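You operate a simulated robot arm through the tools that you are given. There is no shell and no other tool.

You run a simulated two-armed robot. Do the job below in one go: nothing can be reset, and whatever is moved stays where it is left.

TASK
Turn the dispenser dial to 5. Turn the shaker knob to 3. Open the stoppers drawer, fetch the white stopper from the inside of the stoppers drawer and set it on the worktop before the drying rack, then shut the drawer. Turn the pump dial to 10 ml. Turn the grey knob to 3. Open the stoppers drawer under the still, fetch the green stopper from the inside of the stoppers drawer under the still and set it on the corner end of the long bench and shut the still again. Shut the beakers door under the still. Pull the sliding door one open. Any order will do. Set down upright: green stopper.

Only the result counts: the job must be done as asked and must still hold three seconds after the hand-in. Knocking over, shifting, dropping, spilling or breaking anything else fails it. Lids that push on must go on centred and level and be pressed home; caps that screw on are set level and turned clockwise until they are tight.

THE ROBOT
Two 7-joint arms with two-finger parallel grippers on one trunk, on a base that drives. Base frame: it is fixed to the floor where the robot stands at the start and does not move with it; the origin is under the middle of the robot, x ahead of it, y to its left, z up. Readings come in cm, degrees, newtons and seconds.
The left shoulder is at the start at [-9.2, 11.9, 82.5], the right one opposite. With the tool pointing down near the work surface each hand reaches from about 10 to 48 cm from the robot's upright axis, wherever it stands, measured 20 degrees to its own side. Places, roughly: beakers door under the still [-120, 70, 30]; corner end of the long bench [-300, 80, 80]; dispenser dial [-50, -230, 110]; green stopper (4x3x5 cm) [-130, 100, 60]; grey knob [-160, 90, 100]; pump dial [70, -210, 90]; shaker knob [-20, -210, 90]; sliding door one [150, -20, 40]; stoppers drawer [-10, -220, 70]; stoppers drawer under the still [-120, 100, 60]; white stopper (4x3x5 cm) [0, -220, 70]; worktop before the drying rack [-240, -220, 80]. Payload 3.43 kg a hand.
The tool frame of a hand sits at the grasp point between the pads (the TCP): z along the fingers, y along the line on which they close. The tips reach 3 cm beyond it. The gripper opens to 9.4 cm. The fingers are 2.8 cm wide and 1 cm thick; the gripper's body (5 by 9.6 cm) begins 5.5 cm behind the TCP.
Orientation is that of the tool frame in the base frame, as a unit quaternion [x, y, z, w]. With the fingers straight down and closing along the base's y, the tool's x points along the base's -x, its y along +y and its z along -z.

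THE INTERFACE
- The arms move only by the tool play_rows. It takes "left_motion", "right_motion" or both (then of equal length, played together; a hand with none holds still); each is a list of rows, each a list of 6 numbers: the shift along the tool's x, y, z in cm, then the turn, a rotation vector about the tool's x, y, z in degrees. In form: [[tx, ty, tz, rx, ry, rz], ...]. A call has 1 to 20 rows; each row shifts and turns the commanded pose from where the row before left it, along the tool's axes as they then stand. "left_gripper" and "right_gripper" are, for a hand that has rows, the gripper command, from -1 (fully open) to 1 (shut), values between in proportion, set as the call begins (left out, the last holds). Each row takes 0.2 s and may step no farther than 5 cm and 8.6 degrees from the row before; otherwise, or with a gripper value out of range, the whole call is refused. A pose out of reach is approached as far as the arm can. The call stops where the force on the tool passes 40 N (or 10 N more than at its start, if that is more) or the arm is blocked; 0.2 s more then pass. The fingers move at their own pace (about 15.3 cm/s each) and stop on an object; they squeeze with about 21 N. The grip force told is the motor's: it shows also when the fingers shut on nothing. Time passes only in rows, and 0.2 s behind the last, so rows that do not move let the fingers close. The reply holds the time, the measured pose of the TCP, the force on the tool along the base axes, the opening and the grip force, in the units named above and with some noise, with the torque about the TCP (base axes, N m) and any sound that the robot's microphone picked up.
- Cameras (640 x 400 px; columns grow to the right, rows downward): "scene" is now at [4.04, 1.14, 154.48]; the picture's right is [0.13, -0.99, 0.00], its down [-0.65, -0.08, -0.76] and it looks along [0.75, 0.09, -0.65] (base axes); focal length 285 px, centre (320, 200). "left" rides on the left gripper at [7.6, -1.4, -10.2] in its tool frame; the picture's right is [0.18, 0.98, 0.00], its down [-0.75, 0.14, -0.64] and it looks along [-0.63, 0.12, 0.77] (tool axes); focal length 243 px, centre (320, 200). "right" rides on the right gripper at [7.6, 1.4, -10.3] in its tool frame; the picture's right is [-0.18, 0.98, 0.00], its down [-0.75, -0.14, -0.64] and it looks along [-0.63, -0.12, 0.77] (tool axes); focal length 243 px, centre (320, 200). There is no depth. A picture from a camera that has moved, and an enlarged one, comes with that camera's place and axes in the base frame and with its lens.
- get_image(camera): a new picture of that camera. The clock stands still meanwhile.
- move_column(by): slides the trunk up (or, below 0, down) by that many cm; the arms and the scene camera ride with it, the base frame stays. It gives what a move gives, with no picture.
- steer(legs): drives the robot by 1 to 6 legs, each [ahead, left, turn to the left] in cm, cm and degrees, along the robot's own axes; the way and the turn of a leg run together, so that a leg with both is an arc; at most 150 cm and 180 degrees a leg. The arms and the cameras ride along, it lands a little off, and it stops where it bumps. It gives what a move gives.
- head_to(pan, tilt): turns the head with the scene camera to pan (to the left, within 143 degrees either way) and tilt (down, from -29 to 69), counted from straight ahead of the robot. It gives what a move gives.
- zoom(camera, box): a new picture of the part [left, top, right, bottom] of that camera's present view, enlarged. The clock stands still meanwhile.
- sign_off(): hands the job in; it is judged then, once.

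Nothing tells you exact positions but the pictures and the camera data. Unless the task says otherwise, let go and move clear before handing in.

The tools are called after "Request:" as a command line: name --argument value ..., lists and objects as JSON in quotes. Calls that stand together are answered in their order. play_rows: Moves the arms, as the interface text tells. Its arguments: {"type":"object","properties":{"left_motion":{"type":"array"},"left_gripper":{"type":"number"},"right_motion":{"type":"array"},"right_gripper":{"type":"number"}},"required":[]} The other tools are called the same way: move_column (by) slides the trunk up or down; steer (legs) drives the base; head_to (pan, tilt) turns the head that bears the scene camera; get_image (camera) takes a picture; zoom (camera, box) takes an enlarged picture of a part of a camera's view; sign_off () hands the job in.

At the start:

```text
t: 0.0
left_tcp_pos: [32.34, 16.77, 120.48]
left_ee_rot: [0.0, 1.0, 0.0, 0.0]
left_force: [-0.5, -0.8, -0.2]
left_moment: [-0.01, -0.03, -0.01]
left_gripper_width: 9.39
left_grip_force: 0.0
right_tcp_pos: [34.12, -12.13, 120.12]
right_ee_rot: [0.0, 1.0, -0.001, 0.001]
right_force: [-1.1, 0.5, 0.3]
right_moment: [-0.02, -0.04, 0.0]
right_gripper_width: 9.38
right_grip_force: 0.1
trunk travel left (down, up): [-25.0, 8.5]
robot x, y, heading: [-0.14, 0.04, -0.2]
head pan, tilt: [7.2, 40.7]
```

scene: 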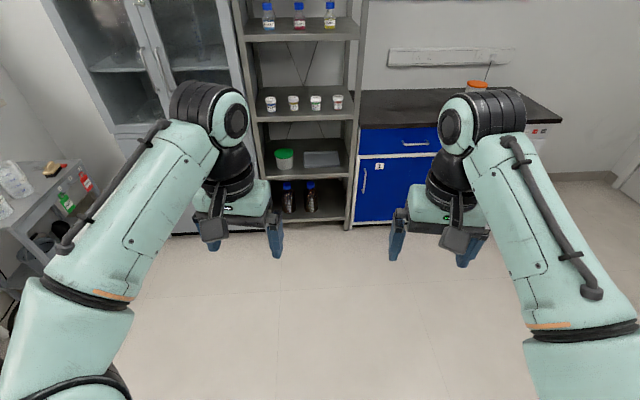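
right: 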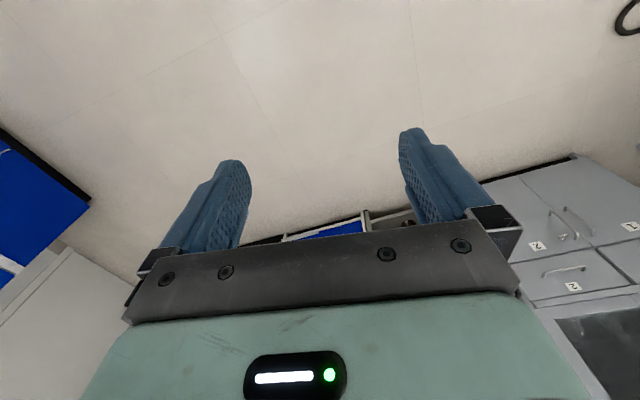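
left: 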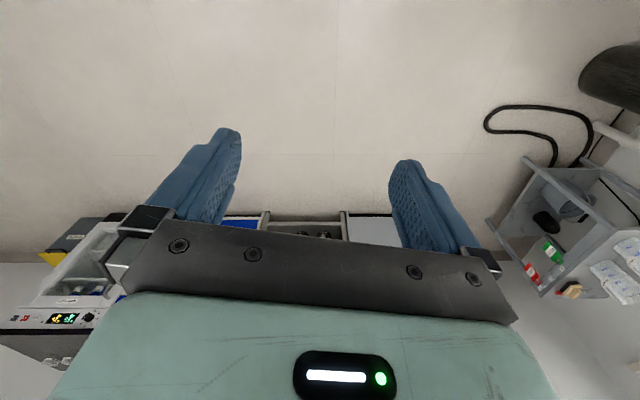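

I see the room ahead: cabinet, shelf, blue cupboard with a door labelled 1. I'll look around first by turning the head.

Request:
head_to --pan -40 --tilt 25

Request:
get_image --camera "scene"

Request:
head_to --pan -90 --tilt 25

Request:
get_image --camera "scene"

Request:
head_to --pan -140 --tilt 25

Request:
get_image --camera "scene"

Request:
head_to --pan 140 --tilt 25

Request:
get_image --camera "scene"

Request:
head_to --pan 80 --tilt 25

Request:
get_image --camera "scene"

```text
t: 1.1
left_tcp_pos: [32.34, 16.72, 120.59]
left_ee_rot: [-0.001, 1.0, 0.0, 0.0]
left_force: [-0.8, -0.2, 0.0]
left_moment: [0.02, 0.01, 0.03]
left_gripper_width: 9.4
left_grip_force: 0.0
right_tcp_pos: [34.24, -12.11, 120.38]
right_ee_rot: [0.001, 1.0, 0.0, 0.001]
right_force: [0.0, -0.1, -0.3]
right_moment: [0.01, 0.0, 0.0]
right_gripper_width: 9.41
right_grip_force: 0.1
trunk travel left (down, up): [-25.0, 8.5]
robot x, y, heading: [-0.27, -0.01, -0.0]
head pan, tilt: [-40.0, 25.0]
```

```text
taken
camera scene: at [2.72, -5.83, 156.92], right [-0.64, -0.77, 0.0], down [-0.32, 0.27, -0.91], along [0.69, -0.58, -0.42], focal length 285 px, centre (320, 200)
```

scene: 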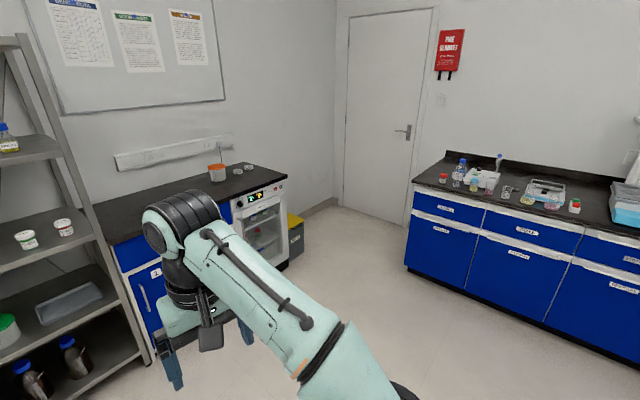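

```text
t: 2.3
left_tcp_pos: [32.2, 16.79, 120.51]
left_ee_rot: [-0.001, 1.0, 0.0, 0.0]
left_force: [-0.2, -0.1, -0.6]
left_moment: [0.03, 0.0, -0.01]
left_gripper_width: 9.4
left_grip_force: 0.0
right_tcp_pos: [34.16, -12.1, 120.3]
right_ee_rot: [0.0, 1.0, 0.0, 0.001]
right_force: [0.7, -0.3, -0.4]
right_moment: [0.02, 0.02, 0.0]
right_gripper_width: 9.4
right_grip_force: 0.0
trunk travel left (down, up): [-25.0, 8.5]
robot x, y, heading: [-0.11, 0.14, -0.1]
head pan, tilt: [-90.0, 25.0]
```

```text
taken
camera scene: at [-4.33, -9.13, 156.92], right [-1.0, 0.0, 0.0], down [0.0, 0.42, -0.91], along [0.0, -0.91, -0.42], focal length 285 px, centre (320, 200)
```

scene: 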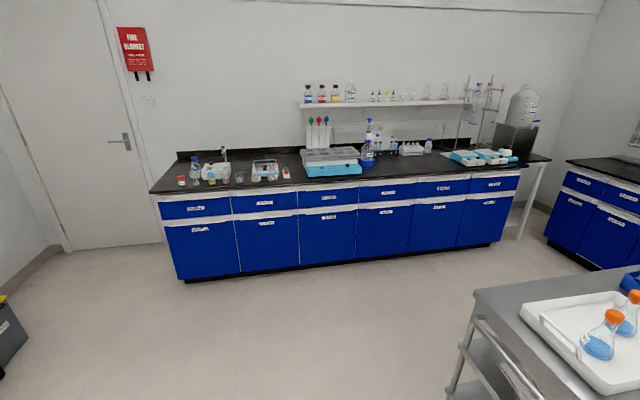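

```text
t: 3.5
left_tcp_pos: [32.3, 16.72, 120.43]
left_ee_rot: [0.0, 1.0, 0.0, 0.001]
left_force: [0.3, 0.2, 0.5]
left_moment: [-0.01, 0.02, 0.02]
left_gripper_width: 9.39
left_grip_force: 0.1
right_tcp_pos: [34.14, -12.18, 120.24]
right_ee_rot: [0.0, 1.0, 0.0, 0.0]
right_force: [-0.3, 0.1, -0.2]
right_moment: [0.05, 0.0, -0.01]
right_gripper_width: 9.39
right_grip_force: 0.1
trunk travel left (down, up): [-25.0, 8.5]
robot x, y, heading: [-0.22, 0.18, -0.0]
head pan, tilt: [-140.0, 25.0]
```

```text
taken
camera scene: at [-11.39, -5.85, 156.92], right [-0.64, 0.77, 0.0], down [0.32, 0.27, -0.91], along [-0.69, -0.58, -0.42], focal length 285 px, centre (320, 200)
```

scene: 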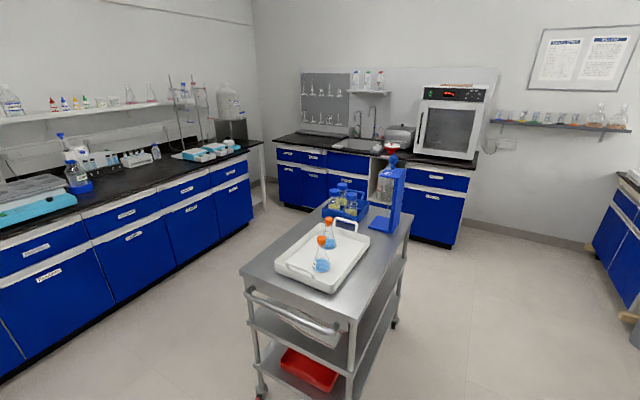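

```text
t: 7.4
left_tcp_pos: [32.17, 16.69, 120.49]
left_ee_rot: [0.0, 1.0, 0.0, 0.001]
left_force: [-1.6, -0.2, 0.2]
left_moment: [0.0, -0.02, -0.03]
left_gripper_width: 9.39
left_grip_force: 0.0
right_tcp_pos: [34.27, -12.15, 120.25]
right_ee_rot: [0.0, 1.0, 0.0, 0.001]
right_force: [-0.3, -0.5, -0.2]
right_moment: [0.02, 0.0, 0.0]
right_gripper_width: 9.4
right_grip_force: 0.1
trunk travel left (down, up): [-25.0, 8.5]
robot x, y, heading: [0.05, 0.47, 0.3]
head pan, tilt: [140.0, 25.0]
```

```text
taken
camera scene: at [-11.4, 6.01, 156.92], right [0.64, 0.77, 0.0], down [0.32, -0.27, -0.91], along [-0.69, 0.58, -0.42], focal length 285 px, centre (320, 200)
```

scene: 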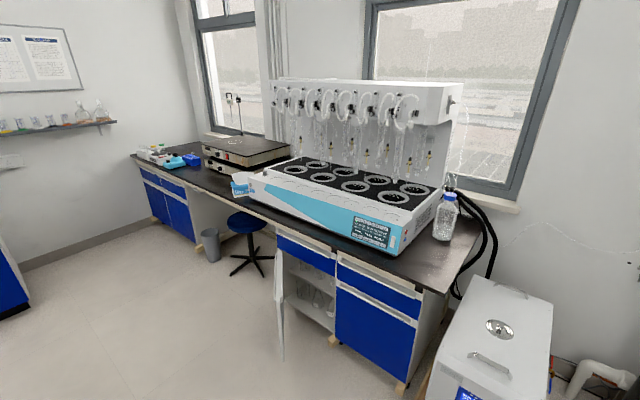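

```text
t: 8.7
left_tcp_pos: [32.4, 16.72, 120.47]
left_ee_rot: [-0.001, 1.0, 0.0, -0.001]
left_force: [-0.5, -0.5, 0.3]
left_moment: [-0.03, 0.01, 0.0]
left_gripper_width: 9.4
left_grip_force: 0.1
right_tcp_pos: [34.11, -12.13, 120.29]
right_ee_rot: [0.0, 1.0, 0.0, 0.001]
right_force: [0.1, 0.9, -0.7]
right_moment: [0.03, -0.03, 0.0]
right_gripper_width: 9.41
right_grip_force: 0.1
trunk travel left (down, up): [-25.0, 8.5]
robot x, y, heading: [-0.2, 0.14, 0.2]
head pan, tilt: [80.0, 25.0]
```

```text
taken
camera scene: at [-2.75, 9.16, 156.92], right [0.98, -0.17, 0.0], down [-0.07, -0.42, -0.91], along [0.16, 0.89, -0.42], focal length 285 px, centre (320, 200)
```

scene: 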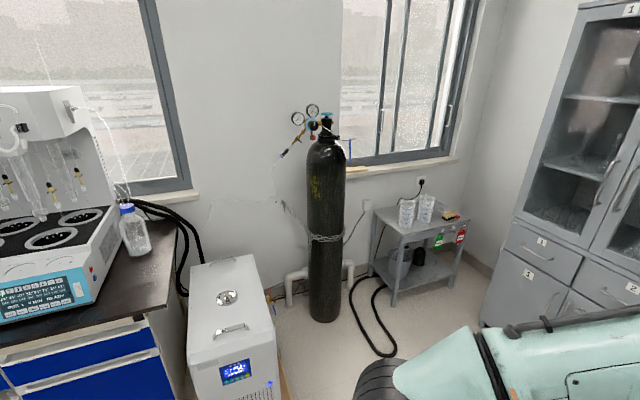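

I have an overview of the room. Next I zoom in on each device for details.

Request:
zoom --camera "scene" --box '[0, 180, 200, 400]'

Request:
head_to --pan 125 --tilt 25

Request:
zoom --camera "scene" --box '[120, 80, 480, 390]'

Request:
head_to --pan -80 --tilt 20

Request:
zoom --camera "scene" --box '[180, 120, 340, 320]'

Request:
zoom --camera "scene" --box '[320, 120, 480, 320]'

Request:
head_to --pan -15 --tilt 30

Request:
get_image --camera "scene"

```text
1.82 times, centred on (100, 290) of scene
camera zoom: at [-2.75, 9.16, 156.92], right [0.98, -0.17, 0.0], down [-0.07, -0.42, -0.91], along [0.16, 0.89, -0.42], focal length 518 px, centre (720, 36)
```

zoom: 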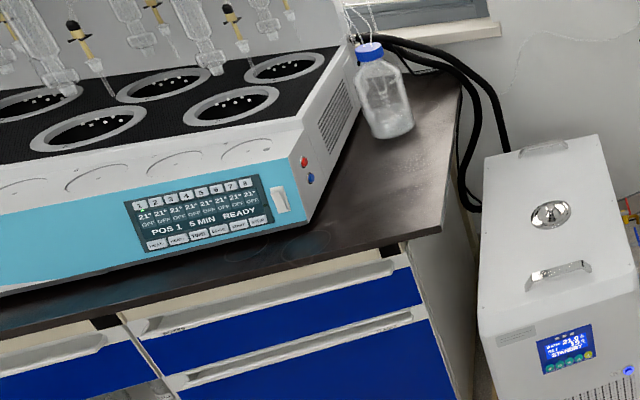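

```text
t: 9.8
left_tcp_pos: [32.2, 16.8, 120.44]
left_ee_rot: [0.001, 1.0, 0.001, 0.0]
left_force: [0.6, -0.1, 0.7]
left_moment: [-0.03, -0.02, 0.0]
left_gripper_width: 9.41
left_grip_force: 0.1
right_tcp_pos: [34.14, -12.13, 120.24]
right_ee_rot: [0.0, 1.0, 0.0, 0.001]
right_force: [0.0, -0.2, 0.5]
right_moment: [-0.02, -0.03, 0.02]
right_gripper_width: 9.39
right_grip_force: 0.0
trunk travel left (down, up): [-25.0, 8.5]
robot x, y, heading: [0.07, 0.29, -0.2]
head pan, tilt: [125.0, 25.0]
```

```text
1.29 times, centred on (300, 235) of scene
camera zoom: at [-9.62, 7.63, 156.92], right [0.82, 0.57, 0.0], down [0.24, -0.35, -0.91], along [-0.52, 0.74, -0.42], focal length 368 px, centre (346, 155)
```

zoom: 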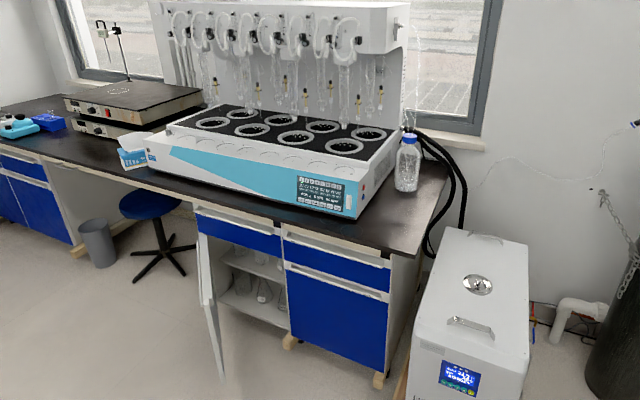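

```text
t: 12.8
left_tcp_pos: [32.21, 16.71, 120.5]
left_ee_rot: [0.0, 1.0, 0.0, 0.001]
left_force: [0.1, 0.5, 0.0]
left_moment: [0.04, 0.02, 0.04]
left_gripper_width: 9.41
left_grip_force: 0.0
right_tcp_pos: [34.24, -12.05, 120.26]
right_ee_rot: [0.0, 1.0, -0.001, 0.0]
right_force: [-0.1, -0.5, 0.0]
right_moment: [0.0, 0.02, -0.06]
right_gripper_width: 9.39
right_grip_force: 0.1
trunk travel left (down, up): [-25.0, 8.5]
robot x, y, heading: [-0.18, -0.01, 0.2]
head pan, tilt: [-80.0, 20.0]
```

```text
2.00 times, centred on (260, 220) of scene
camera zoom: at [-2.72, -9.09, 157.73], right [-0.98, -0.17, 0.0], down [-0.06, 0.34, -0.94], along [0.16, -0.93, -0.34], focal length 570 px, centre (440, 160)
```

zoom: 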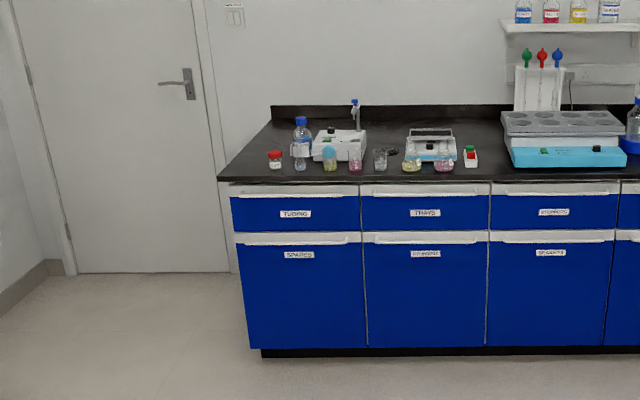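

```text
2.00 times, centred on (400, 220) of scene
camera zoom: at [-2.72, -9.09, 157.73], right [-0.98, -0.17, 0.0], down [-0.06, 0.34, -0.94], along [0.16, -0.93, -0.34], focal length 570 px, centre (160, 160)
```

zoom: 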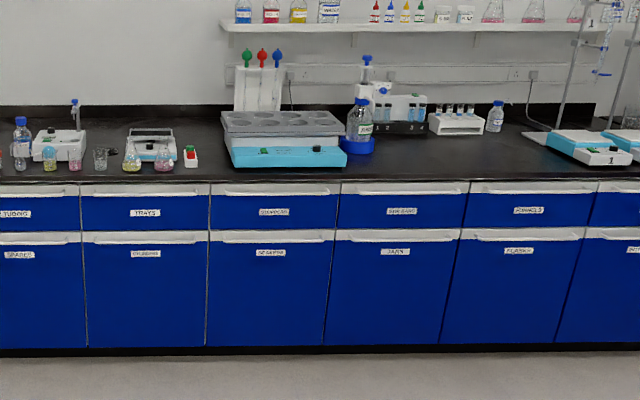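

```text
t: 14.1
left_tcp_pos: [32.2, 16.71, 120.47]
left_ee_rot: [0.0, 1.0, 0.001, -0.001]
left_force: [0.2, -0.5, 0.3]
left_moment: [-0.01, 0.0, 0.02]
left_gripper_width: 9.43
left_grip_force: 0.2
right_tcp_pos: [34.2, -12.24, 120.31]
right_ee_rot: [0.0, 1.0, 0.0, 0.001]
right_force: [0.0, -0.4, 0.0]
right_moment: [-0.03, 0.0, -0.01]
right_gripper_width: 9.4
right_grip_force: 0.1
trunk travel left (down, up): [-25.0, 8.5]
robot x, y, heading: [0.09, 0.0, -0.1]
head pan, tilt: [-15.0, 30.0]
```

```text
taken
camera scene: at [4.39, -2.27, 156.12], right [-0.26, -0.97, 0.0], down [-0.48, 0.13, -0.87], along [0.84, -0.22, -0.5], focal length 285 px, centre (320, 200)
```

scene: 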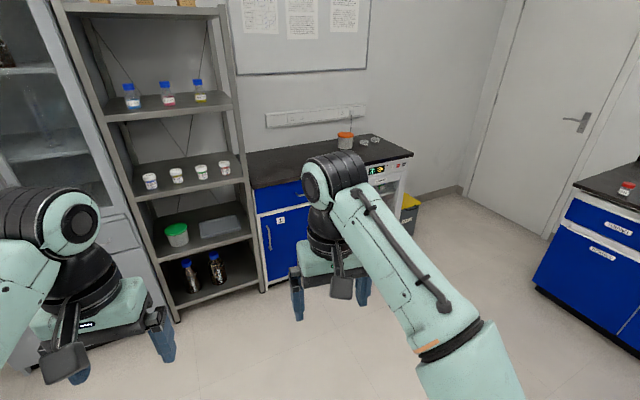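

I'll zoom in on sliding door one.

Request:
zoom --camera "scene" --box '[230, 120, 430, 300]'

```text
2.22 times, centred on (330, 210) of scene
camera zoom: at [4.39, -2.27, 156.12], right [-0.26, -0.97, 0.0], down [-0.48, 0.13, -0.87], along [0.84, -0.22, -0.5], focal length 633 px, centre (298, 178)
```

zoom: 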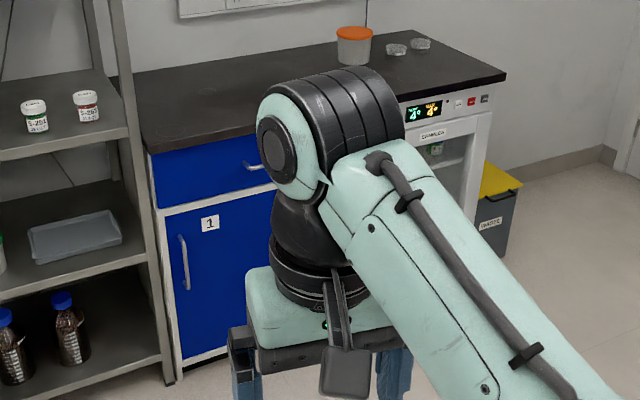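

I take sliding door one to be the blue door labelled 1 at about x=150, y=-7..-45, with a vertical handle on its left edge at about (150, -7, 47). I'll drive closer and take a look.

Request:
steer --legs '[[70, 0, 0]]'

Request:
head_to --pan -5 --tilt 50

Request:
get_image --camera "scene"

Request:
get_image --camera "right"

```text
t: 18.0
left_tcp_pos: [102.46, 16.07, 120.43]
left_ee_rot: [0.005, 1.0, 0.0, -0.001]
left_force: [-0.4, 0.6, 0.2]
left_moment: [0.0, 0.02, 0.01]
left_gripper_width: 9.41
left_grip_force: 0.0
right_tcp_pos: [104.1, -12.92, 120.22]
right_ee_rot: [0.006, 1.0, -0.001, 0.0]
right_force: [0.2, 0.4, 0.0]
right_moment: [-0.02, -0.01, 0.02]
right_gripper_width: 9.4
right_grip_force: 0.0
trunk travel left (down, up): [-25.0, 8.5]
robot x, y, heading: [70.12, -0.01, -0.5]
head pan, tilt: [-15.0, 30.0]
```

```text
t: 18.8
left_tcp_pos: [102.42, 15.99, 120.47]
left_ee_rot: [0.005, 1.0, 0.0, 0.0]
left_force: [0.4, -0.3, 0.5]
left_moment: [0.0, -0.03, 0.0]
left_gripper_width: 9.4
left_grip_force: 0.1
right_tcp_pos: [104.09, -12.85, 120.17]
right_ee_rot: [0.005, 1.0, 0.0, 0.001]
right_force: [0.5, -0.3, 0.1]
right_moment: [0.0, 0.0, 0.01]
right_gripper_width: 9.39
right_grip_force: 0.2
trunk travel left (down, up): [-25.0, 8.5]
robot x, y, heading: [69.85, -0.11, -0.7]
head pan, tilt: [-5.0, 50.0]
```

```text
taken
camera scene: at [73.29, -0.99, 153.18], right [-0.1, -1.0, 0.0], down [-0.76, 0.07, -0.64], along [0.64, -0.06, -0.77], focal length 285 px, centre (320, 200)
```

scene: 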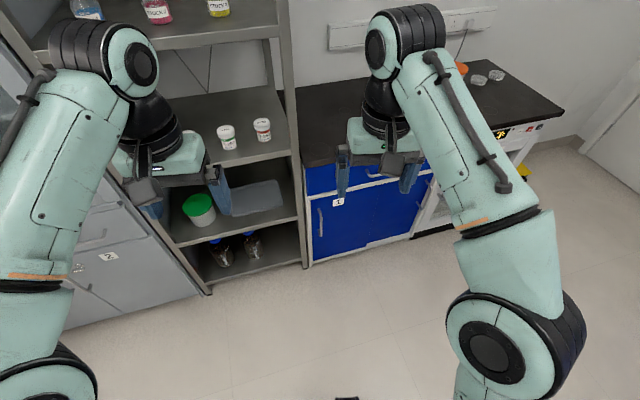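

```text
taken
camera right: at [96.36, -11.45, 130.47], right [0.19, 0.98, 0.0], down [0.75, -0.15, 0.64], along [0.63, -0.12, -0.77], focal length 243 px, centre (320, 200)
```

right: 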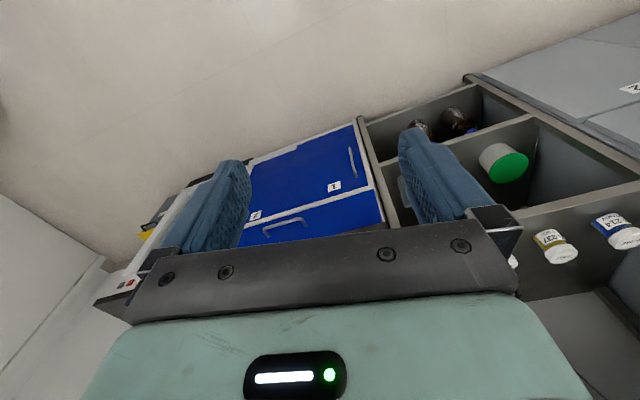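

I see the cupboard. Zooming in on it for its doors and handle.

Request:
zoom --camera "scene" --box '[290, 130, 450, 280]'

Request:
zoom --camera "right" --box '[220, 100, 420, 260]'

```text
2.67 times, centred on (370, 205) of scene
camera zoom: at [73.29, -0.99, 153.18], right [-0.1, -1.0, 0.0], down [-0.76, 0.07, -0.64], along [0.64, -0.06, -0.77], focal length 759 px, centre (187, 187)
```

zoom: 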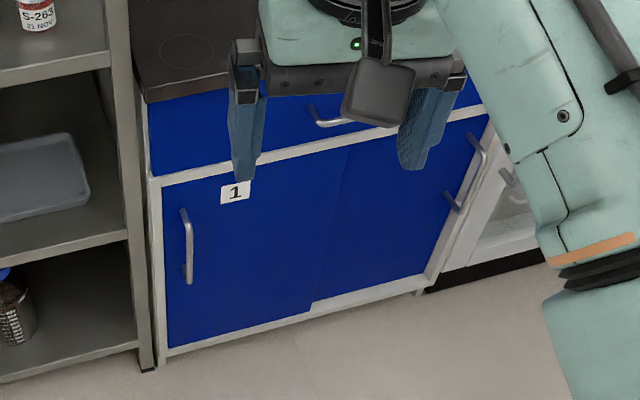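

```text
2.50 times, centred on (320, 180) of right
camera zoom: at [96.36, -11.45, 130.47], right [0.19, 0.98, 0.0], down [0.75, -0.15, 0.64], along [0.63, -0.12, -0.77], focal length 606 px, centre (320, 250)
```

zoom: 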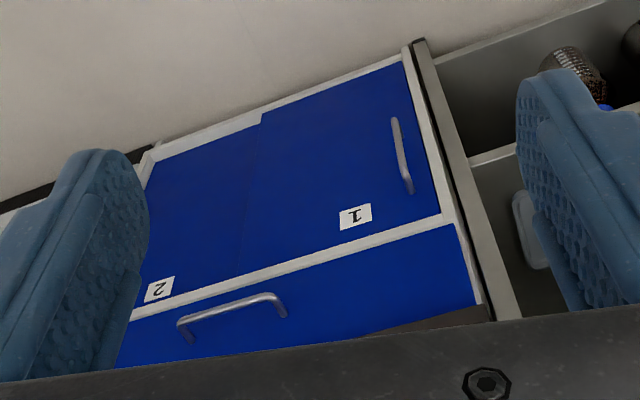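

Door 1 is the front left panel, and it slides right over door 2. Its handle is at about (144, -8, 53). I'll lower the trunk and turn the right hand to point forward here, where there is free space.

Request:
move_column --by -22

Request:
play_rows --right_motion '[[-4, 0, 0, 0, 0, 0], [-4, 0, 0, 0, 0, 0], [-2, 0, 0, 0, -8.2, 0], [0, 0, 0, 0, -8.2, 0], [0, 0, 0, 0, -8.2, 0], [0, 0, 0, 0, -8.2, 0], [0, 0, 0, 0, -8.2, 0], [0, 0, 0, 0, -8.2, 0], [0, 0, 0, 0, -8.2, 0], [0, 0, 0, 0, -8.2, 0], [0, 0, 0, 0, -8.2, 0], [0, 0, 0, 0, -8.2, 0], [0, 0, 0, 0, -8, 0]]' --right_gripper -1

Request:
get_image --camera "scene"

```text
t: 21.1
left_tcp_pos: [102.31, 16.06, 98.57]
left_ee_rot: [0.005, 1.0, 0.0, 0.0]
left_force: [0.1, 0.3, -0.1]
left_moment: [-0.03, 0.0, -0.01]
left_gripper_width: 9.38
left_grip_force: 0.1
right_tcp_pos: [103.99, -12.91, 98.28]
right_ee_rot: [0.004, 1.0, 0.001, 0.002]
right_force: [-0.2, 0.9, 0.5]
right_moment: [-0.01, 0.02, 0.0]
right_gripper_width: 9.41
right_grip_force: 0.0
trunk travel left (down, up): [-3.0, 30.5]
robot x, y, heading: [69.92, -0.4, -0.5]
head pan, tilt: [-5.0, 50.0]
```

```text
t: 23.9
left_tcp_pos: [102.41, 16.12, 98.61]
left_ee_rot: [0.006, 1.0, 0.0, 0.0]
left_force: [-0.2, -0.4, 0.3]
left_moment: [0.02, -0.01, 0.0]
left_gripper_width: 9.42
left_grip_force: 0.1
right_tcp_pos: [109.16, -13.86, 96.62]
right_ee_rot: [0.004, 0.706, -0.004, 0.708]
right_force: [-0.8, 0.2, 0.7]
right_moment: [0.02, 0.01, -0.02]
right_gripper_width: 9.4
right_grip_force: 0.1
right hand out of reach, approached as far as the arm can: row 1, 2
trunk travel left (down, up): [-3.0, 30.5]
robot x, y, heading: [69.47, -0.26, -0.7]
head pan, tilt: [-5.0, 50.0]
```

```text
taken
camera scene: at [77.75, -1.02, 130.47], right [-0.1, -1.0, 0.0], down [-0.76, 0.07, -0.64], along [0.64, -0.06, -0.77], focal length 285 px, centre (320, 200)
```

scene: 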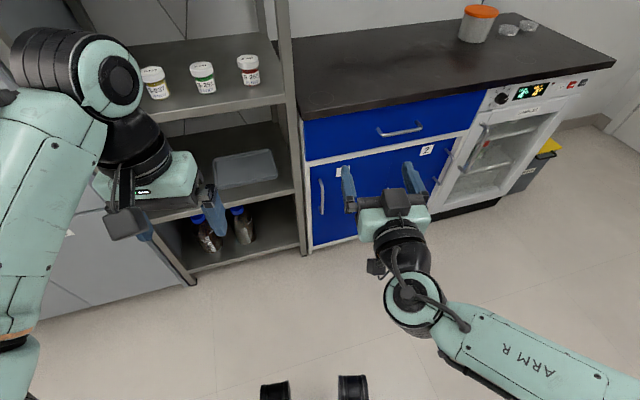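

The right hand now points forward. Next I lower it to handle height.

Request:
play_rows --right_motion '[[4.8, 0, 0, 0, 0, 0], [4.8, 0, 0, 0, 0, 0], [4.8, 0, 0, 0, 0, 0], [4.8, 0, 0, 0, 0, 0], [4.8, 0, 0, 0, 0, 0], [4.8, 0, 0, 0, 0, 0], [4.8, 0, 0, 0, 0, 0], [4.8, 0, 0, 0, 0, 0], [4.6, 0, 0, 0, 0, 0]]'

Request:
head_to --pan 0 --tilt 45

Request:
get_image --camera "scene"

Request:
get_image --camera "right"

```text
t: 25.9
left_tcp_pos: [102.43, 16.01, 98.53]
left_ee_rot: [0.005, 1.0, 0.0, 0.001]
left_force: [0.7, -0.5, 0.2]
left_moment: [0.01, -0.02, 0.03]
left_gripper_width: 9.41
left_grip_force: 0.1
right_tcp_pos: [108.09, -9.04, 61.34]
right_ee_rot: [0.018, 0.727, 0.002, 0.686]
right_force: [-0.8, -0.1, 0.6]
right_moment: [0.04, 0.01, 0.0]
right_gripper_width: 9.4
right_grip_force: 0.1
right hand out of reach, approached as far as the arm can: row 4, 5, 6, 7, 8, 9
trunk travel left (down, up): [-3.0, 30.5]
robot x, y, heading: [70.02, -0.09, -0.5]
head pan, tilt: [-5.0, 50.0]
```

```text
t: 26.6
left_tcp_pos: [102.41, 16.05, 98.52]
left_ee_rot: [0.006, 1.0, 0.0, 0.0]
left_force: [0.9, 0.0, -0.9]
left_moment: [-0.01, 0.01, 0.02]
left_gripper_width: 9.42
left_grip_force: 0.1
right_tcp_pos: [108.14, -8.93, 61.22]
right_ee_rot: [0.016, 0.728, 0.003, 0.686]
right_force: [-0.3, 0.0, -0.6]
right_moment: [-0.01, 0.0, -0.01]
right_gripper_width: 9.4
right_grip_force: 0.0
trunk travel left (down, up): [-3.0, 30.5]
robot x, y, heading: [70.16, -0.52, -0.5]
head pan, tilt: [0.0, 45.0]
```

```text
taken
camera scene: at [78.2, -0.36, 131.16], right [-0.01, -1.0, 0.0], down [-0.71, 0.01, -0.71], along [0.71, -0.01, -0.71], focal length 285 px, centre (320, 200)
```

scene: 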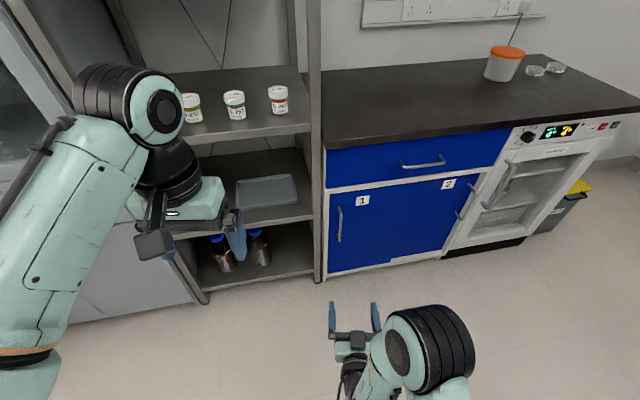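

```text
taken
camera right: at [97.3, -7.24, 54.25], right [0.03, 0.98, 0.21], down [-0.6, -0.15, 0.79], along [0.8, -0.15, 0.58], focal length 243 px, centre (320, 200)
```

right: 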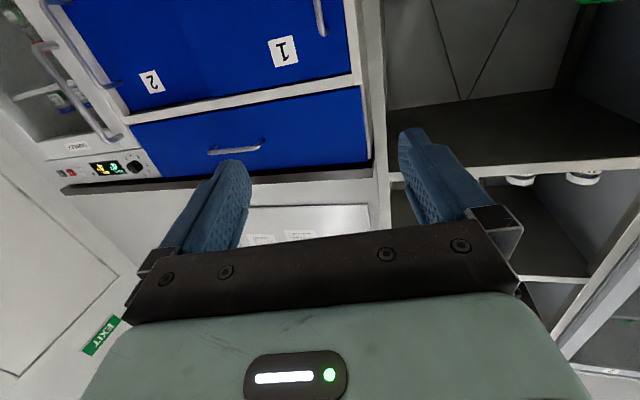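

The hand stops short at this extension. I'll push it forward and see whether it can go lower.

Request:
play_rows --right_motion '[[0, 0, 4, 0, 0, 0], [0, 0, 4, 0, 0, 0], [0, 0, 3, 0, 0, 0]]'

```text
t: 27.4
left_tcp_pos: [102.41, 16.13, 98.46]
left_ee_rot: [0.005, 1.0, 0.0, -0.001]
left_force: [0.2, -0.1, 0.5]
left_moment: [-0.01, -0.05, -0.01]
left_gripper_width: 9.38
left_grip_force: 0.1
right_tcp_pos: [118.85, -7.41, 60.71]
right_ee_rot: [0.016, 0.728, 0.003, 0.686]
right_force: [0.8, -0.6, -0.7]
right_moment: [0.01, -0.01, 0.01]
right_gripper_width: 9.42
right_grip_force: 0.1
right hand out of reach, approached as far as the arm can: row 1, 2
trunk travel left (down, up): [-3.0, 30.5]
robot x, y, heading: [69.76, -0.52, -0.5]
head pan, tilt: [0.0, 45.0]
```

Request:
play_rows --right_motion '[[1, 0, 0, -1, -3.4, 0], [3, 0, 0, 0, 0, 0], [3, 0, 0, 0, 0, 0]]'

```text
t: 28.2
left_tcp_pos: [102.49, 16.04, 98.58]
left_ee_rot: [0.004, 1.0, 0.0, 0.0]
left_force: [0.8, -0.7, 0.4]
left_moment: [0.01, 0.02, 0.0]
left_gripper_width: 9.41
left_grip_force: 0.0
right_tcp_pos: [118.39, -4.77, 54.42]
right_ee_rot: [0.01, 0.707, 0.008, 0.708]
right_force: [-0.7, -0.3, 0.6]
right_moment: [0.01, -0.01, -0.05]
right_gripper_width: 9.4
right_grip_force: 0.1
right hand out of reach, approached as far as the arm can: row 1, 2, 3
trunk travel left (down, up): [-3.0, 30.5]
robot x, y, heading: [69.54, -0.32, -0.5]
head pan, tilt: [0.0, 45.0]
```

The hand now points forward at z≈54. Depth estimates for the handle vary between x=144 and x=150, so I approach carefully and look again.

Request:
steer --legs '[[20, -3.7, 0]]'

Request:
head_to --pan 0 --tilt 55

Request:
get_image --camera "scene"

Request:
get_image --camera "right"

Request:
get_image --camera "left"

```text
t: 29.8
left_tcp_pos: [122.57, 12.19, 98.52]
left_ee_rot: [0.004, 1.0, 0.0, 0.001]
left_force: [-0.6, 0.2, 0.5]
left_moment: [0.01, 0.02, 0.01]
left_gripper_width: 9.4
left_grip_force: 0.0
right_tcp_pos: [138.49, -8.46, 54.37]
right_ee_rot: [0.009, 0.707, 0.009, 0.707]
right_force: [0.5, 0.2, -0.2]
right_moment: [-0.01, -0.01, 0.02]
right_gripper_width: 9.38
right_grip_force: 0.1
trunk travel left (down, up): [-3.0, 30.5]
robot x, y, heading: [90.13, -4.56, -0.4]
head pan, tilt: [0.0, 45.0]
```

```text
t: 30.5
left_tcp_pos: [122.55, 12.15, 98.5]
left_ee_rot: [0.004, 1.0, 0.0, 0.0]
left_force: [-0.2, -0.3, 0.8]
left_moment: [-0.02, -0.01, 0.0]
left_gripper_width: 9.38
left_grip_force: 0.0
right_tcp_pos: [138.41, -8.58, 54.35]
right_ee_rot: [0.009, 0.707, 0.008, 0.707]
right_force: [0.2, -0.1, 0.2]
right_moment: [0.03, 0.01, 0.0]
right_gripper_width: 9.4
right_grip_force: 0.1
trunk travel left (down, up): [-3.0, 30.5]
robot x, y, heading: [90.05, -4.2, -0.5]
head pan, tilt: [0.0, 55.0]
```

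```text
taken
camera scene: at [97.39, -4.22, 129.82], right [-0.01, -1.0, 0.0], down [-0.82, 0.01, -0.57], along [0.57, -0.01, -0.82], focal length 285 px, centre (320, 200)
```

scene: 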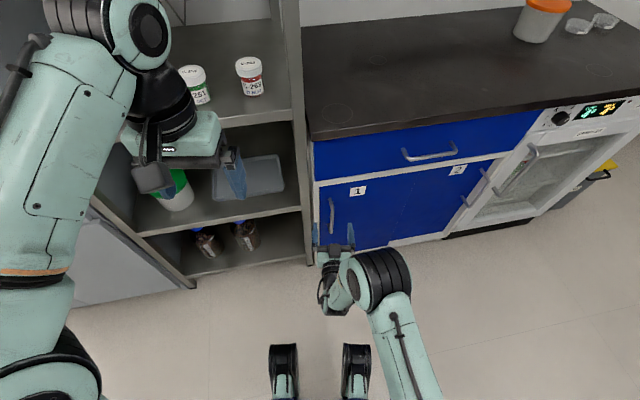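

```text
taken
camera right: at [128.13, -6.92, 46.74], right [0.0, 0.98, 0.21], down [-0.64, -0.16, 0.75], along [0.77, -0.14, 0.63], focal length 243 px, centre (320, 200)
```

right: 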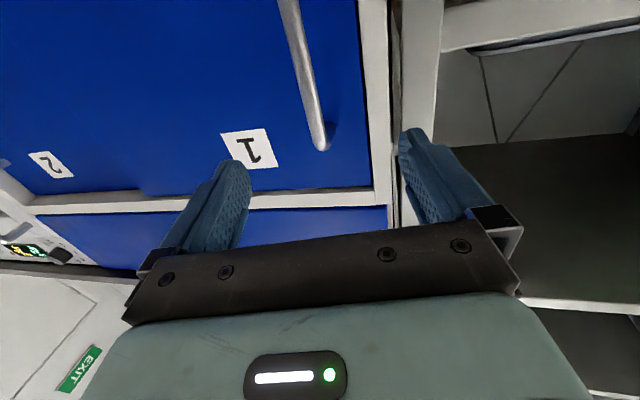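

```text
taken
camera left: at [114.73, 10.9, 108.75], right [-0.18, 0.98, 0.0], down [0.75, 0.13, 0.64], along [0.63, 0.11, -0.77], focal length 243 px, centre (320, 200)
```

left: 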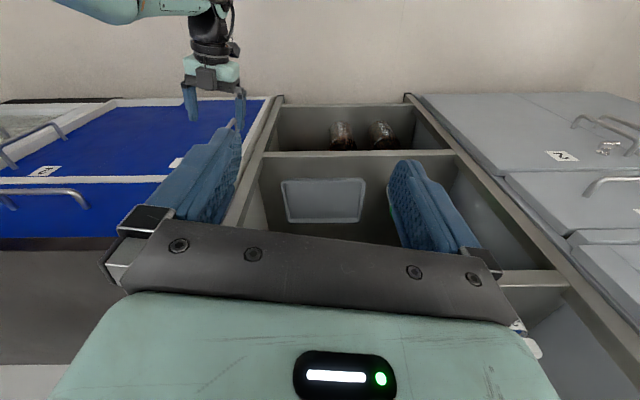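

Using three views, the handle runs from z≈36 to 57 at x≈148, y≈-8.8. I'll lower the hand a little and drive in.

Request:
play_rows --right_motion '[[2.5, 0, 0, 0, 0, 0], [2, 0, 0, 0, 0, 0]]'

Request:
steer --legs '[[7, 0, 0]]'

Request:
zoom --camera "scene" --box '[260, 120, 420, 320]'

Request:
get_image --camera "right"

```text
t: 31.1
left_tcp_pos: [122.65, 12.21, 98.54]
left_ee_rot: [0.004, 1.0, 0.0, 0.0]
left_force: [-0.5, -0.4, -0.1]
left_moment: [0.02, 0.01, 0.01]
left_gripper_width: 9.4
left_grip_force: 0.0
right_tcp_pos: [138.53, -8.2, 49.97]
right_ee_rot: [0.012, 0.707, 0.005, 0.707]
right_force: [-0.2, 0.3, -0.5]
right_moment: [0.03, -0.02, 0.01]
right_gripper_width: 9.42
right_grip_force: 0.1
trunk travel left (down, up): [-3.0, 30.5]
robot x, y, heading: [89.83, -4.31, -0.5]
head pan, tilt: [0.0, 55.0]
```

```text
t: 32.3
left_tcp_pos: [129.53, 12.17, 98.5]
left_ee_rot: [0.006, 1.0, 0.0, 0.001]
left_force: [-0.4, 0.1, 0.4]
left_moment: [0.01, 0.03, 0.02]
left_gripper_width: 9.38
left_grip_force: 0.1
right_tcp_pos: [145.09, -8.02, 49.79]
right_ee_rot: [0.009, 0.707, 0.007, 0.707]
right_force: [0.3, 0.1, -0.3]
right_moment: [-0.01, 0.01, -0.02]
right_gripper_width: 9.42
right_grip_force: 0.1
trunk travel left (down, up): [-3.0, 30.5]
robot x, y, heading: [96.95, -4.17, -0.6]
head pan, tilt: [0.0, 55.0]
stopped in leg 1: the force on the tool passed its limit at 65 N (the readings are from after the stop); the commanded pose is now the measured one
```

```text
2.00 times, centred on (340, 220) of scene
camera zoom: at [104.28, -4.28, 129.82], right [-0.01, -1.0, 0.0], down [-0.82, 0.01, -0.57], along [0.57, -0.01, -0.82], focal length 570 px, centre (280, 160)
```

zoom: 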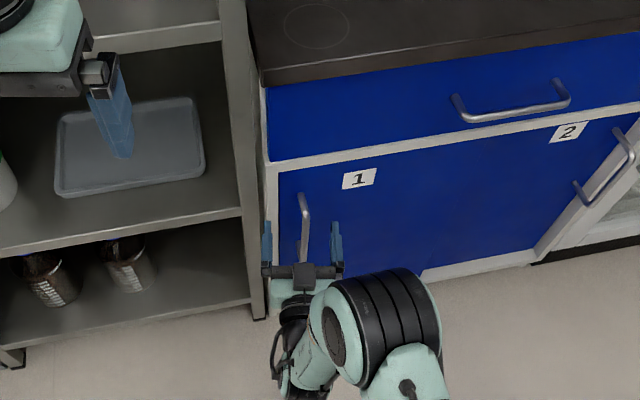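

```text
taken
camera right: at [134.79, -6.49, 42.22], right [0.0, 0.98, 0.21], down [-0.64, -0.16, 0.75], along [0.77, -0.14, 0.63], focal length 243 px, centre (320, 200)
```

right: 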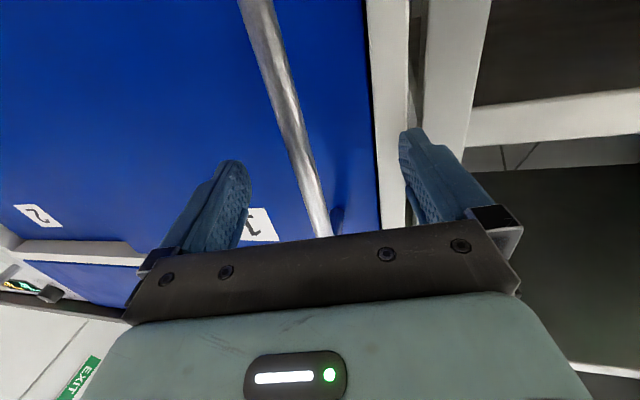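

The left finger touched the door frame at the side. I'll back off a little, narrow the gripper, shift right and go in again.

Request:
play_rows --right_motion '[[0, 0, -3, 0, 0, 0], [0, -0.9, 0, 0, 0, 0], [0, 0, 0, 0, 0, 0]]' --right_gripper -0.2

Request:
get_image --camera "right"

```text
t: 33.1
left_tcp_pos: [129.51, 12.2, 98.54]
left_ee_rot: [0.004, 1.0, 0.0, 0.0]
left_force: [0.2, 1.0, -1.0]
left_moment: [0.0, 0.01, -0.01]
left_gripper_width: 9.37
left_grip_force: 0.1
right_tcp_pos: [142.05, -8.51, 49.77]
right_ee_rot: [0.012, 0.707, 0.003, 0.707]
right_force: [-0.3, -0.4, -1.0]
right_moment: [-0.01, -0.02, -0.02]
right_gripper_width: 5.64
right_grip_force: 0.0
right hand out of reach, approached as far as the arm can: row 2
trunk travel left (down, up): [-3.0, 30.5]
robot x, y, heading: [97.03, -4.4, -0.4]
head pan, tilt: [0.0, 55.0]
```

```text
taken
camera right: at [131.72, -6.9, 42.28], right [0.01, 0.98, 0.2], down [-0.64, -0.15, 0.75], along [0.77, -0.14, 0.63], focal length 243 px, centre (320, 200)
```

right: 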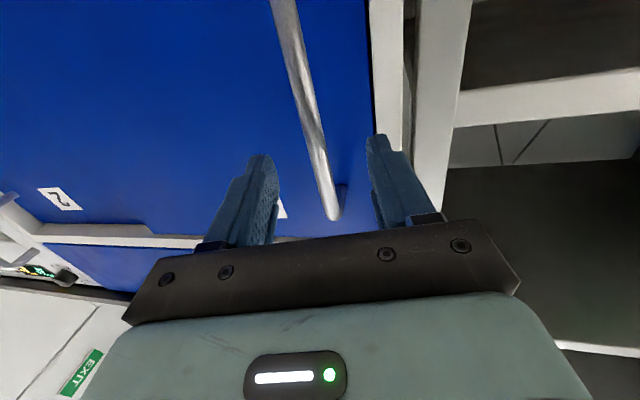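

Request:
play_rows --right_motion '[[0, 0, 0, 0, 0, 0], [0, 0, 2, 0, 0, 0], [0, 0, 1.5, 0, 0, 0], [0, 0, 1, 0, 0, 0], [0, 0, 1, 0, 0, 0]]' --right_gripper 0.06

Request:
get_image --camera "right"

```text
t: 34.1
left_tcp_pos: [129.41, 12.01, 98.57]
left_ee_rot: [0.005, 1.0, 0.0, 0.002]
left_force: [-0.4, -0.5, -0.2]
left_moment: [0.0, 0.02, 0.01]
left_gripper_width: 9.4
left_grip_force: 0.0
right_tcp_pos: [146.07, -8.26, 49.99]
right_ee_rot: [0.01, 0.707, 0.005, 0.707]
right_force: [-19.2, -3.9, 9.2]
right_moment: [0.28, -0.22, 0.49]
right_gripper_width: 4.18
right_grip_force: 0.1
trunk travel left (down, up): [-3.0, 30.5]
robot x, y, heading: [96.76, -4.25, -0.6]
head pan, tilt: [0.0, 55.0]
stopped in row 5 (right hand): the force on the tool passed its limit at 53 N (the readings are from after the stop); the commanded pose is now the measured one
```

```text
taken
camera right: at [135.74, -6.66, 42.35], right [0.01, 0.98, 0.21], down [-0.64, -0.15, 0.75], along [0.77, -0.14, 0.63], focal length 243 px, centre (320, 200)
```

right: 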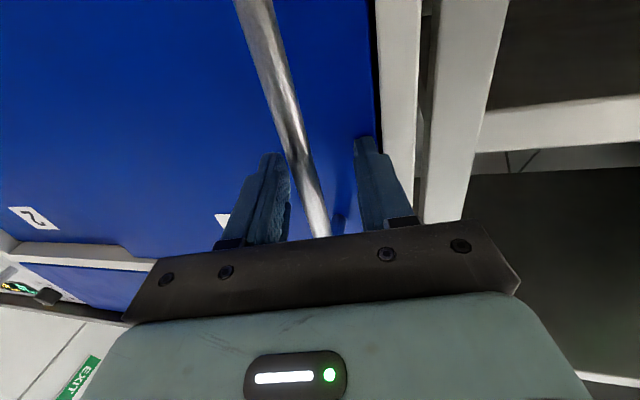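

The fingers are around the bar and touched the door face. I'll back off slightly and grip.

Request:
play_rows --right_motion '[[0, -0.4, -0.5, 0, 0, 0], [0, 0, 0, 0, 0, 0]]'

Request:
play_rows --right_motion '[[0, 0, 0, 0, 0, 0], [0, 0, 0, 0, 0, 0], [0, 0, 0, 0, 0, 0]]' --right_gripper 1

Request:
get_image --camera "right"

```text
t: 34.7
left_tcp_pos: [129.52, 12.17, 98.42]
left_ee_rot: [0.004, 1.0, 0.0, -0.001]
left_force: [-0.1, -0.4, 0.2]
left_moment: [0.0, 0.03, 0.02]
left_gripper_width: 9.4
left_grip_force: 0.1
right_tcp_pos: [145.77, -8.6, 49.86]
right_ee_rot: [0.013, 0.709, 0.001, 0.705]
right_force: [-0.2, 0.3, -0.5]
right_moment: [0.04, -0.02, 0.0]
right_gripper_width: 4.4
right_grip_force: 0.0
trunk travel left (down, up): [-3.0, 30.5]
robot x, y, heading: [96.98, -4.28, -0.9]
head pan, tilt: [0.0, 55.0]
```

```text
t: 35.5
left_tcp_pos: [129.47, 12.17, 98.47]
left_ee_rot: [0.004, 1.0, 0.0, 0.0]
left_force: [0.7, 0.8, 0.3]
left_moment: [-0.01, 0.0, 0.02]
left_gripper_width: 9.39
left_grip_force: 0.1
right_tcp_pos: [145.63, -8.65, 49.95]
right_ee_rot: [0.013, 0.709, 0.002, 0.705]
right_force: [0.3, -1.9, 0.8]
right_moment: [-1.08, -0.01, -0.02]
right_gripper_width: 1.68
right_grip_force: 45.4
trunk travel left (down, up): [-3.0, 30.5]
robot x, y, heading: [97.03, -4.44, -0.4]
head pan, tilt: [0.0, 55.0]
```

```text
taken
camera right: at [135.39, -7.01, 42.3], right [0.02, 0.98, 0.2], down [-0.64, -0.14, 0.75], along [0.77, -0.14, 0.63], focal length 243 px, centre (320, 200)
```

right: 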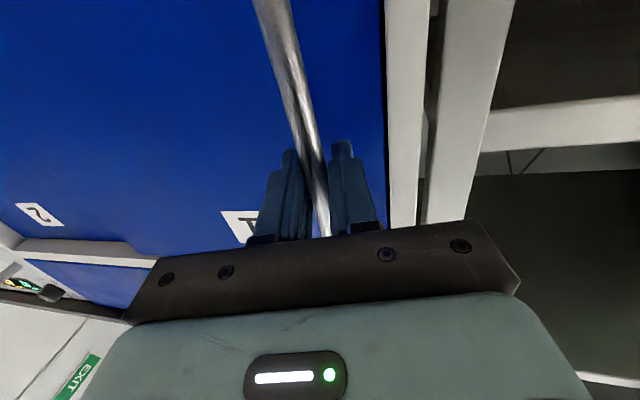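

The handle is gripped. Now I slide the door right by driving sideways.

Request:
steer --legs '[[0, -10, 0]]'

Request:
zoom --camera "scene" --box '[240, 100, 480, 320]'

```text
t: 37.1
left_tcp_pos: [129.4, 2.07, 98.48]
left_ee_rot: [0.005, 1.0, -0.001, 0.0]
left_force: [-0.1, -0.3, 0.8]
left_moment: [-0.03, -0.01, 0.02]
left_gripper_width: 9.42
left_grip_force: 0.1
right_tcp_pos: [145.72, -18.69, 49.98]
right_ee_rot: [0.012, 0.707, 0.001, 0.707]
right_force: [29.6, 3.7, 5.1]
right_moment: [-1.29, -0.05, 0.11]
right_gripper_width: 1.21
right_grip_force: 45.1
trunk travel left (down, up): [-3.0, 30.5]
robot x, y, heading: [96.63, -14.26, -0.5]
head pan, tilt: [0.0, 55.0]
```

```text
1.82 times, centred on (360, 210) of scene
camera zoom: at [104.32, -14.35, 129.81], right [-0.01, -1.0, 0.0], down [-0.82, 0.01, -0.57], along [0.57, -0.01, -0.82], focal length 518 px, centre (247, 182)
```

zoom: 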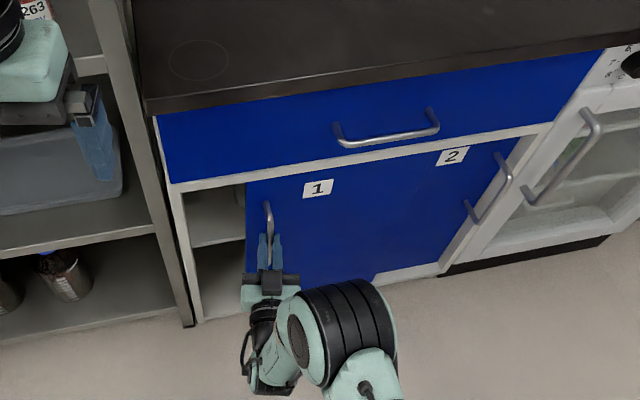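

The bench front is slightly rotated (about 9°), so the door travels a bit forward as it slides. I'll follow that direction.

Request:
steer --legs '[[1.5, 0, 0], [1.6, -10, 0]]'

Request:
zoom --camera "scene" --box '[200, 100, 440, 320]'

```text
t: 38.0
left_tcp_pos: [130.8, 1.93, 98.5]
left_ee_rot: [0.005, 1.0, 0.0, 0.001]
left_force: [0.3, 1.2, -0.5]
left_moment: [0.04, -0.02, 0.0]
left_gripper_width: 9.4
left_grip_force: 0.0
right_tcp_pos: [147.01, -19.04, 49.91]
right_ee_rot: [0.01, 0.708, -0.004, 0.706]
right_force: [-1.9, 0.3, 1.6]
right_moment: [-1.22, 0.03, 0.02]
right_gripper_width: 1.17
right_grip_force: 45.0
trunk travel left (down, up): [-3.0, 30.5]
robot x, y, heading: [98.6, -14.01, -0.3]
head pan, tilt: [0.0, 55.0]
stopped in leg 1: the force on the tool passed its limit at 66 N (the readings are from after the stop); the commanded pose is now the measured one
```

```text
1.82 times, centred on (320, 210) of scene
camera zoom: at [105.69, -14.4, 129.82], right [-0.01, -1.0, 0.0], down [-0.82, 0.01, -0.57], along [0.57, -0.01, -0.82], focal length 518 px, centre (320, 182)
```

zoom: 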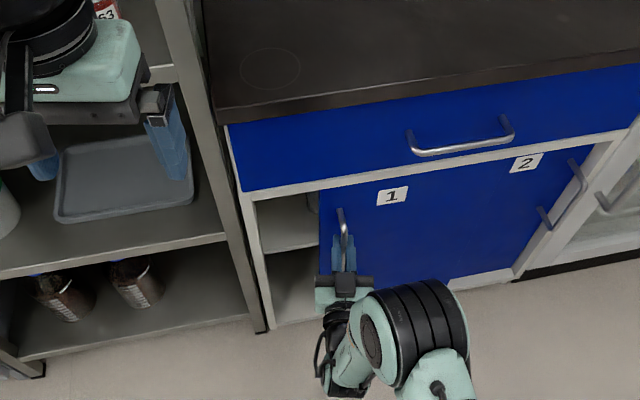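

Request:
steer --legs '[[1.3, -10, 0]]'

Request:
zoom --camera "scene" --box '[200, 100, 440, 320]'

```text
t: 39.6
left_tcp_pos: [132.13, -7.84, 98.43]
left_ee_rot: [0.005, 1.0, 0.001, -0.001]
left_force: [-0.3, -0.2, 0.5]
left_moment: [-0.02, -0.03, 0.0]
left_gripper_width: 9.41
left_grip_force: 0.0
right_tcp_pos: [148.33, -28.77, 49.92]
right_ee_rot: [0.012, 0.707, -0.003, 0.707]
right_force: [32.1, 4.2, 2.1]
right_moment: [-1.28, 0.08, 0.07]
right_gripper_width: 1.19
right_grip_force: 45.3
trunk travel left (down, up): [-3.0, 30.5]
robot x, y, heading: [99.66, -24.34, -0.7]
head pan, tilt: [0.0, 55.0]
```

```text
1.82 times, centred on (320, 210) of scene
camera zoom: at [107.07, -24.27, 129.81], right [-0.01, -1.0, 0.0], down [-0.82, 0.01, -0.57], along [0.57, -0.01, -0.82], focal length 518 px, centre (320, 182)
```

zoom: 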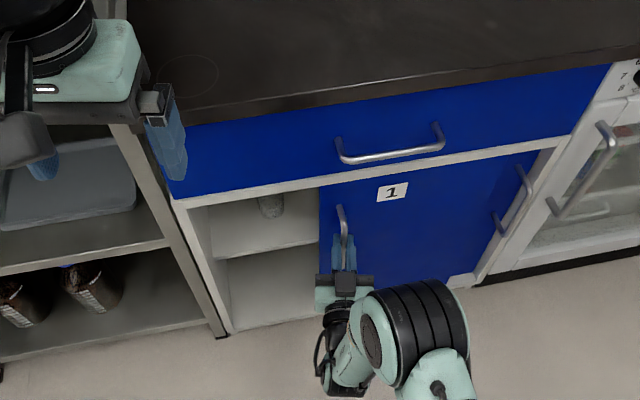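

Request:
steer --legs '[[1.0, -3, 0], [0.6, -4, 0]]'

Request:
zoom --camera "scene" --box '[200, 100, 440, 320]'

```text
t: 40.6
left_tcp_pos: [132.86, -10.78, 98.55]
left_ee_rot: [0.005, 1.0, 0.0, 0.001]
left_force: [-0.2, -0.4, -0.9]
left_moment: [-0.05, -0.01, 0.01]
left_gripper_width: 9.41
left_grip_force: 0.1
right_tcp_pos: [148.75, -30.62, 49.92]
right_ee_rot: [0.002, 0.709, 0.006, 0.705]
right_force: [-4.5, 0.3, 4.0]
right_moment: [-1.37, 0.14, 0.04]
right_gripper_width: 1.17
right_grip_force: 45.1
trunk travel left (down, up): [-3.0, 30.5]
robot x, y, heading: [100.76, -27.38, -0.4]
head pan, tilt: [0.0, 55.0]
stopped in leg 1: the force on the tool passed its limit at 46 N (the readings are from after the stop); the commanded pose is now the measured one
```

```text
1.82 times, centred on (320, 210) of scene
camera zoom: at [107.7, -27.14, 129.82], right [-0.01, -1.0, 0.0], down [-0.82, 0.01, -0.57], along [0.57, -0.01, -0.82], focal length 518 px, centre (320, 182)
```

zoom: 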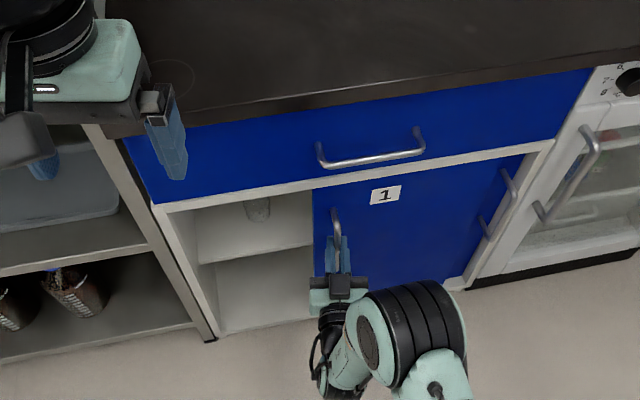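

Request:
play_rows --right_motion '[[0, -1, 0, 0, 0, 0], [0, -1, 0.2, 0, 0, 0], [0, -1, 0.2, 0, 0, 0]]'

```text
t: 41.4
left_tcp_pos: [132.81, -10.63, 98.46]
left_ee_rot: [0.003, 1.0, -0.001, 0.001]
left_force: [0.4, 0.0, 0.5]
left_moment: [0.03, 0.01, 0.0]
left_gripper_width: 9.41
left_grip_force: 0.0
right_tcp_pos: [148.75, -30.46, 49.96]
right_ee_rot: [0.001, 0.713, 0.007, 0.701]
right_force: [-30.6, 24.2, -10.7]
right_moment: [-1.29, -0.35, 0.42]
right_gripper_width: 1.19
right_grip_force: 45.0
right hand out of reach, approached as far as the arm can: row 1, 2, 3
trunk travel left (down, up): [-3.0, 30.5]
robot x, y, heading: [100.06, -26.99, -0.4]
head pan, tilt: [0.0, 55.0]
```

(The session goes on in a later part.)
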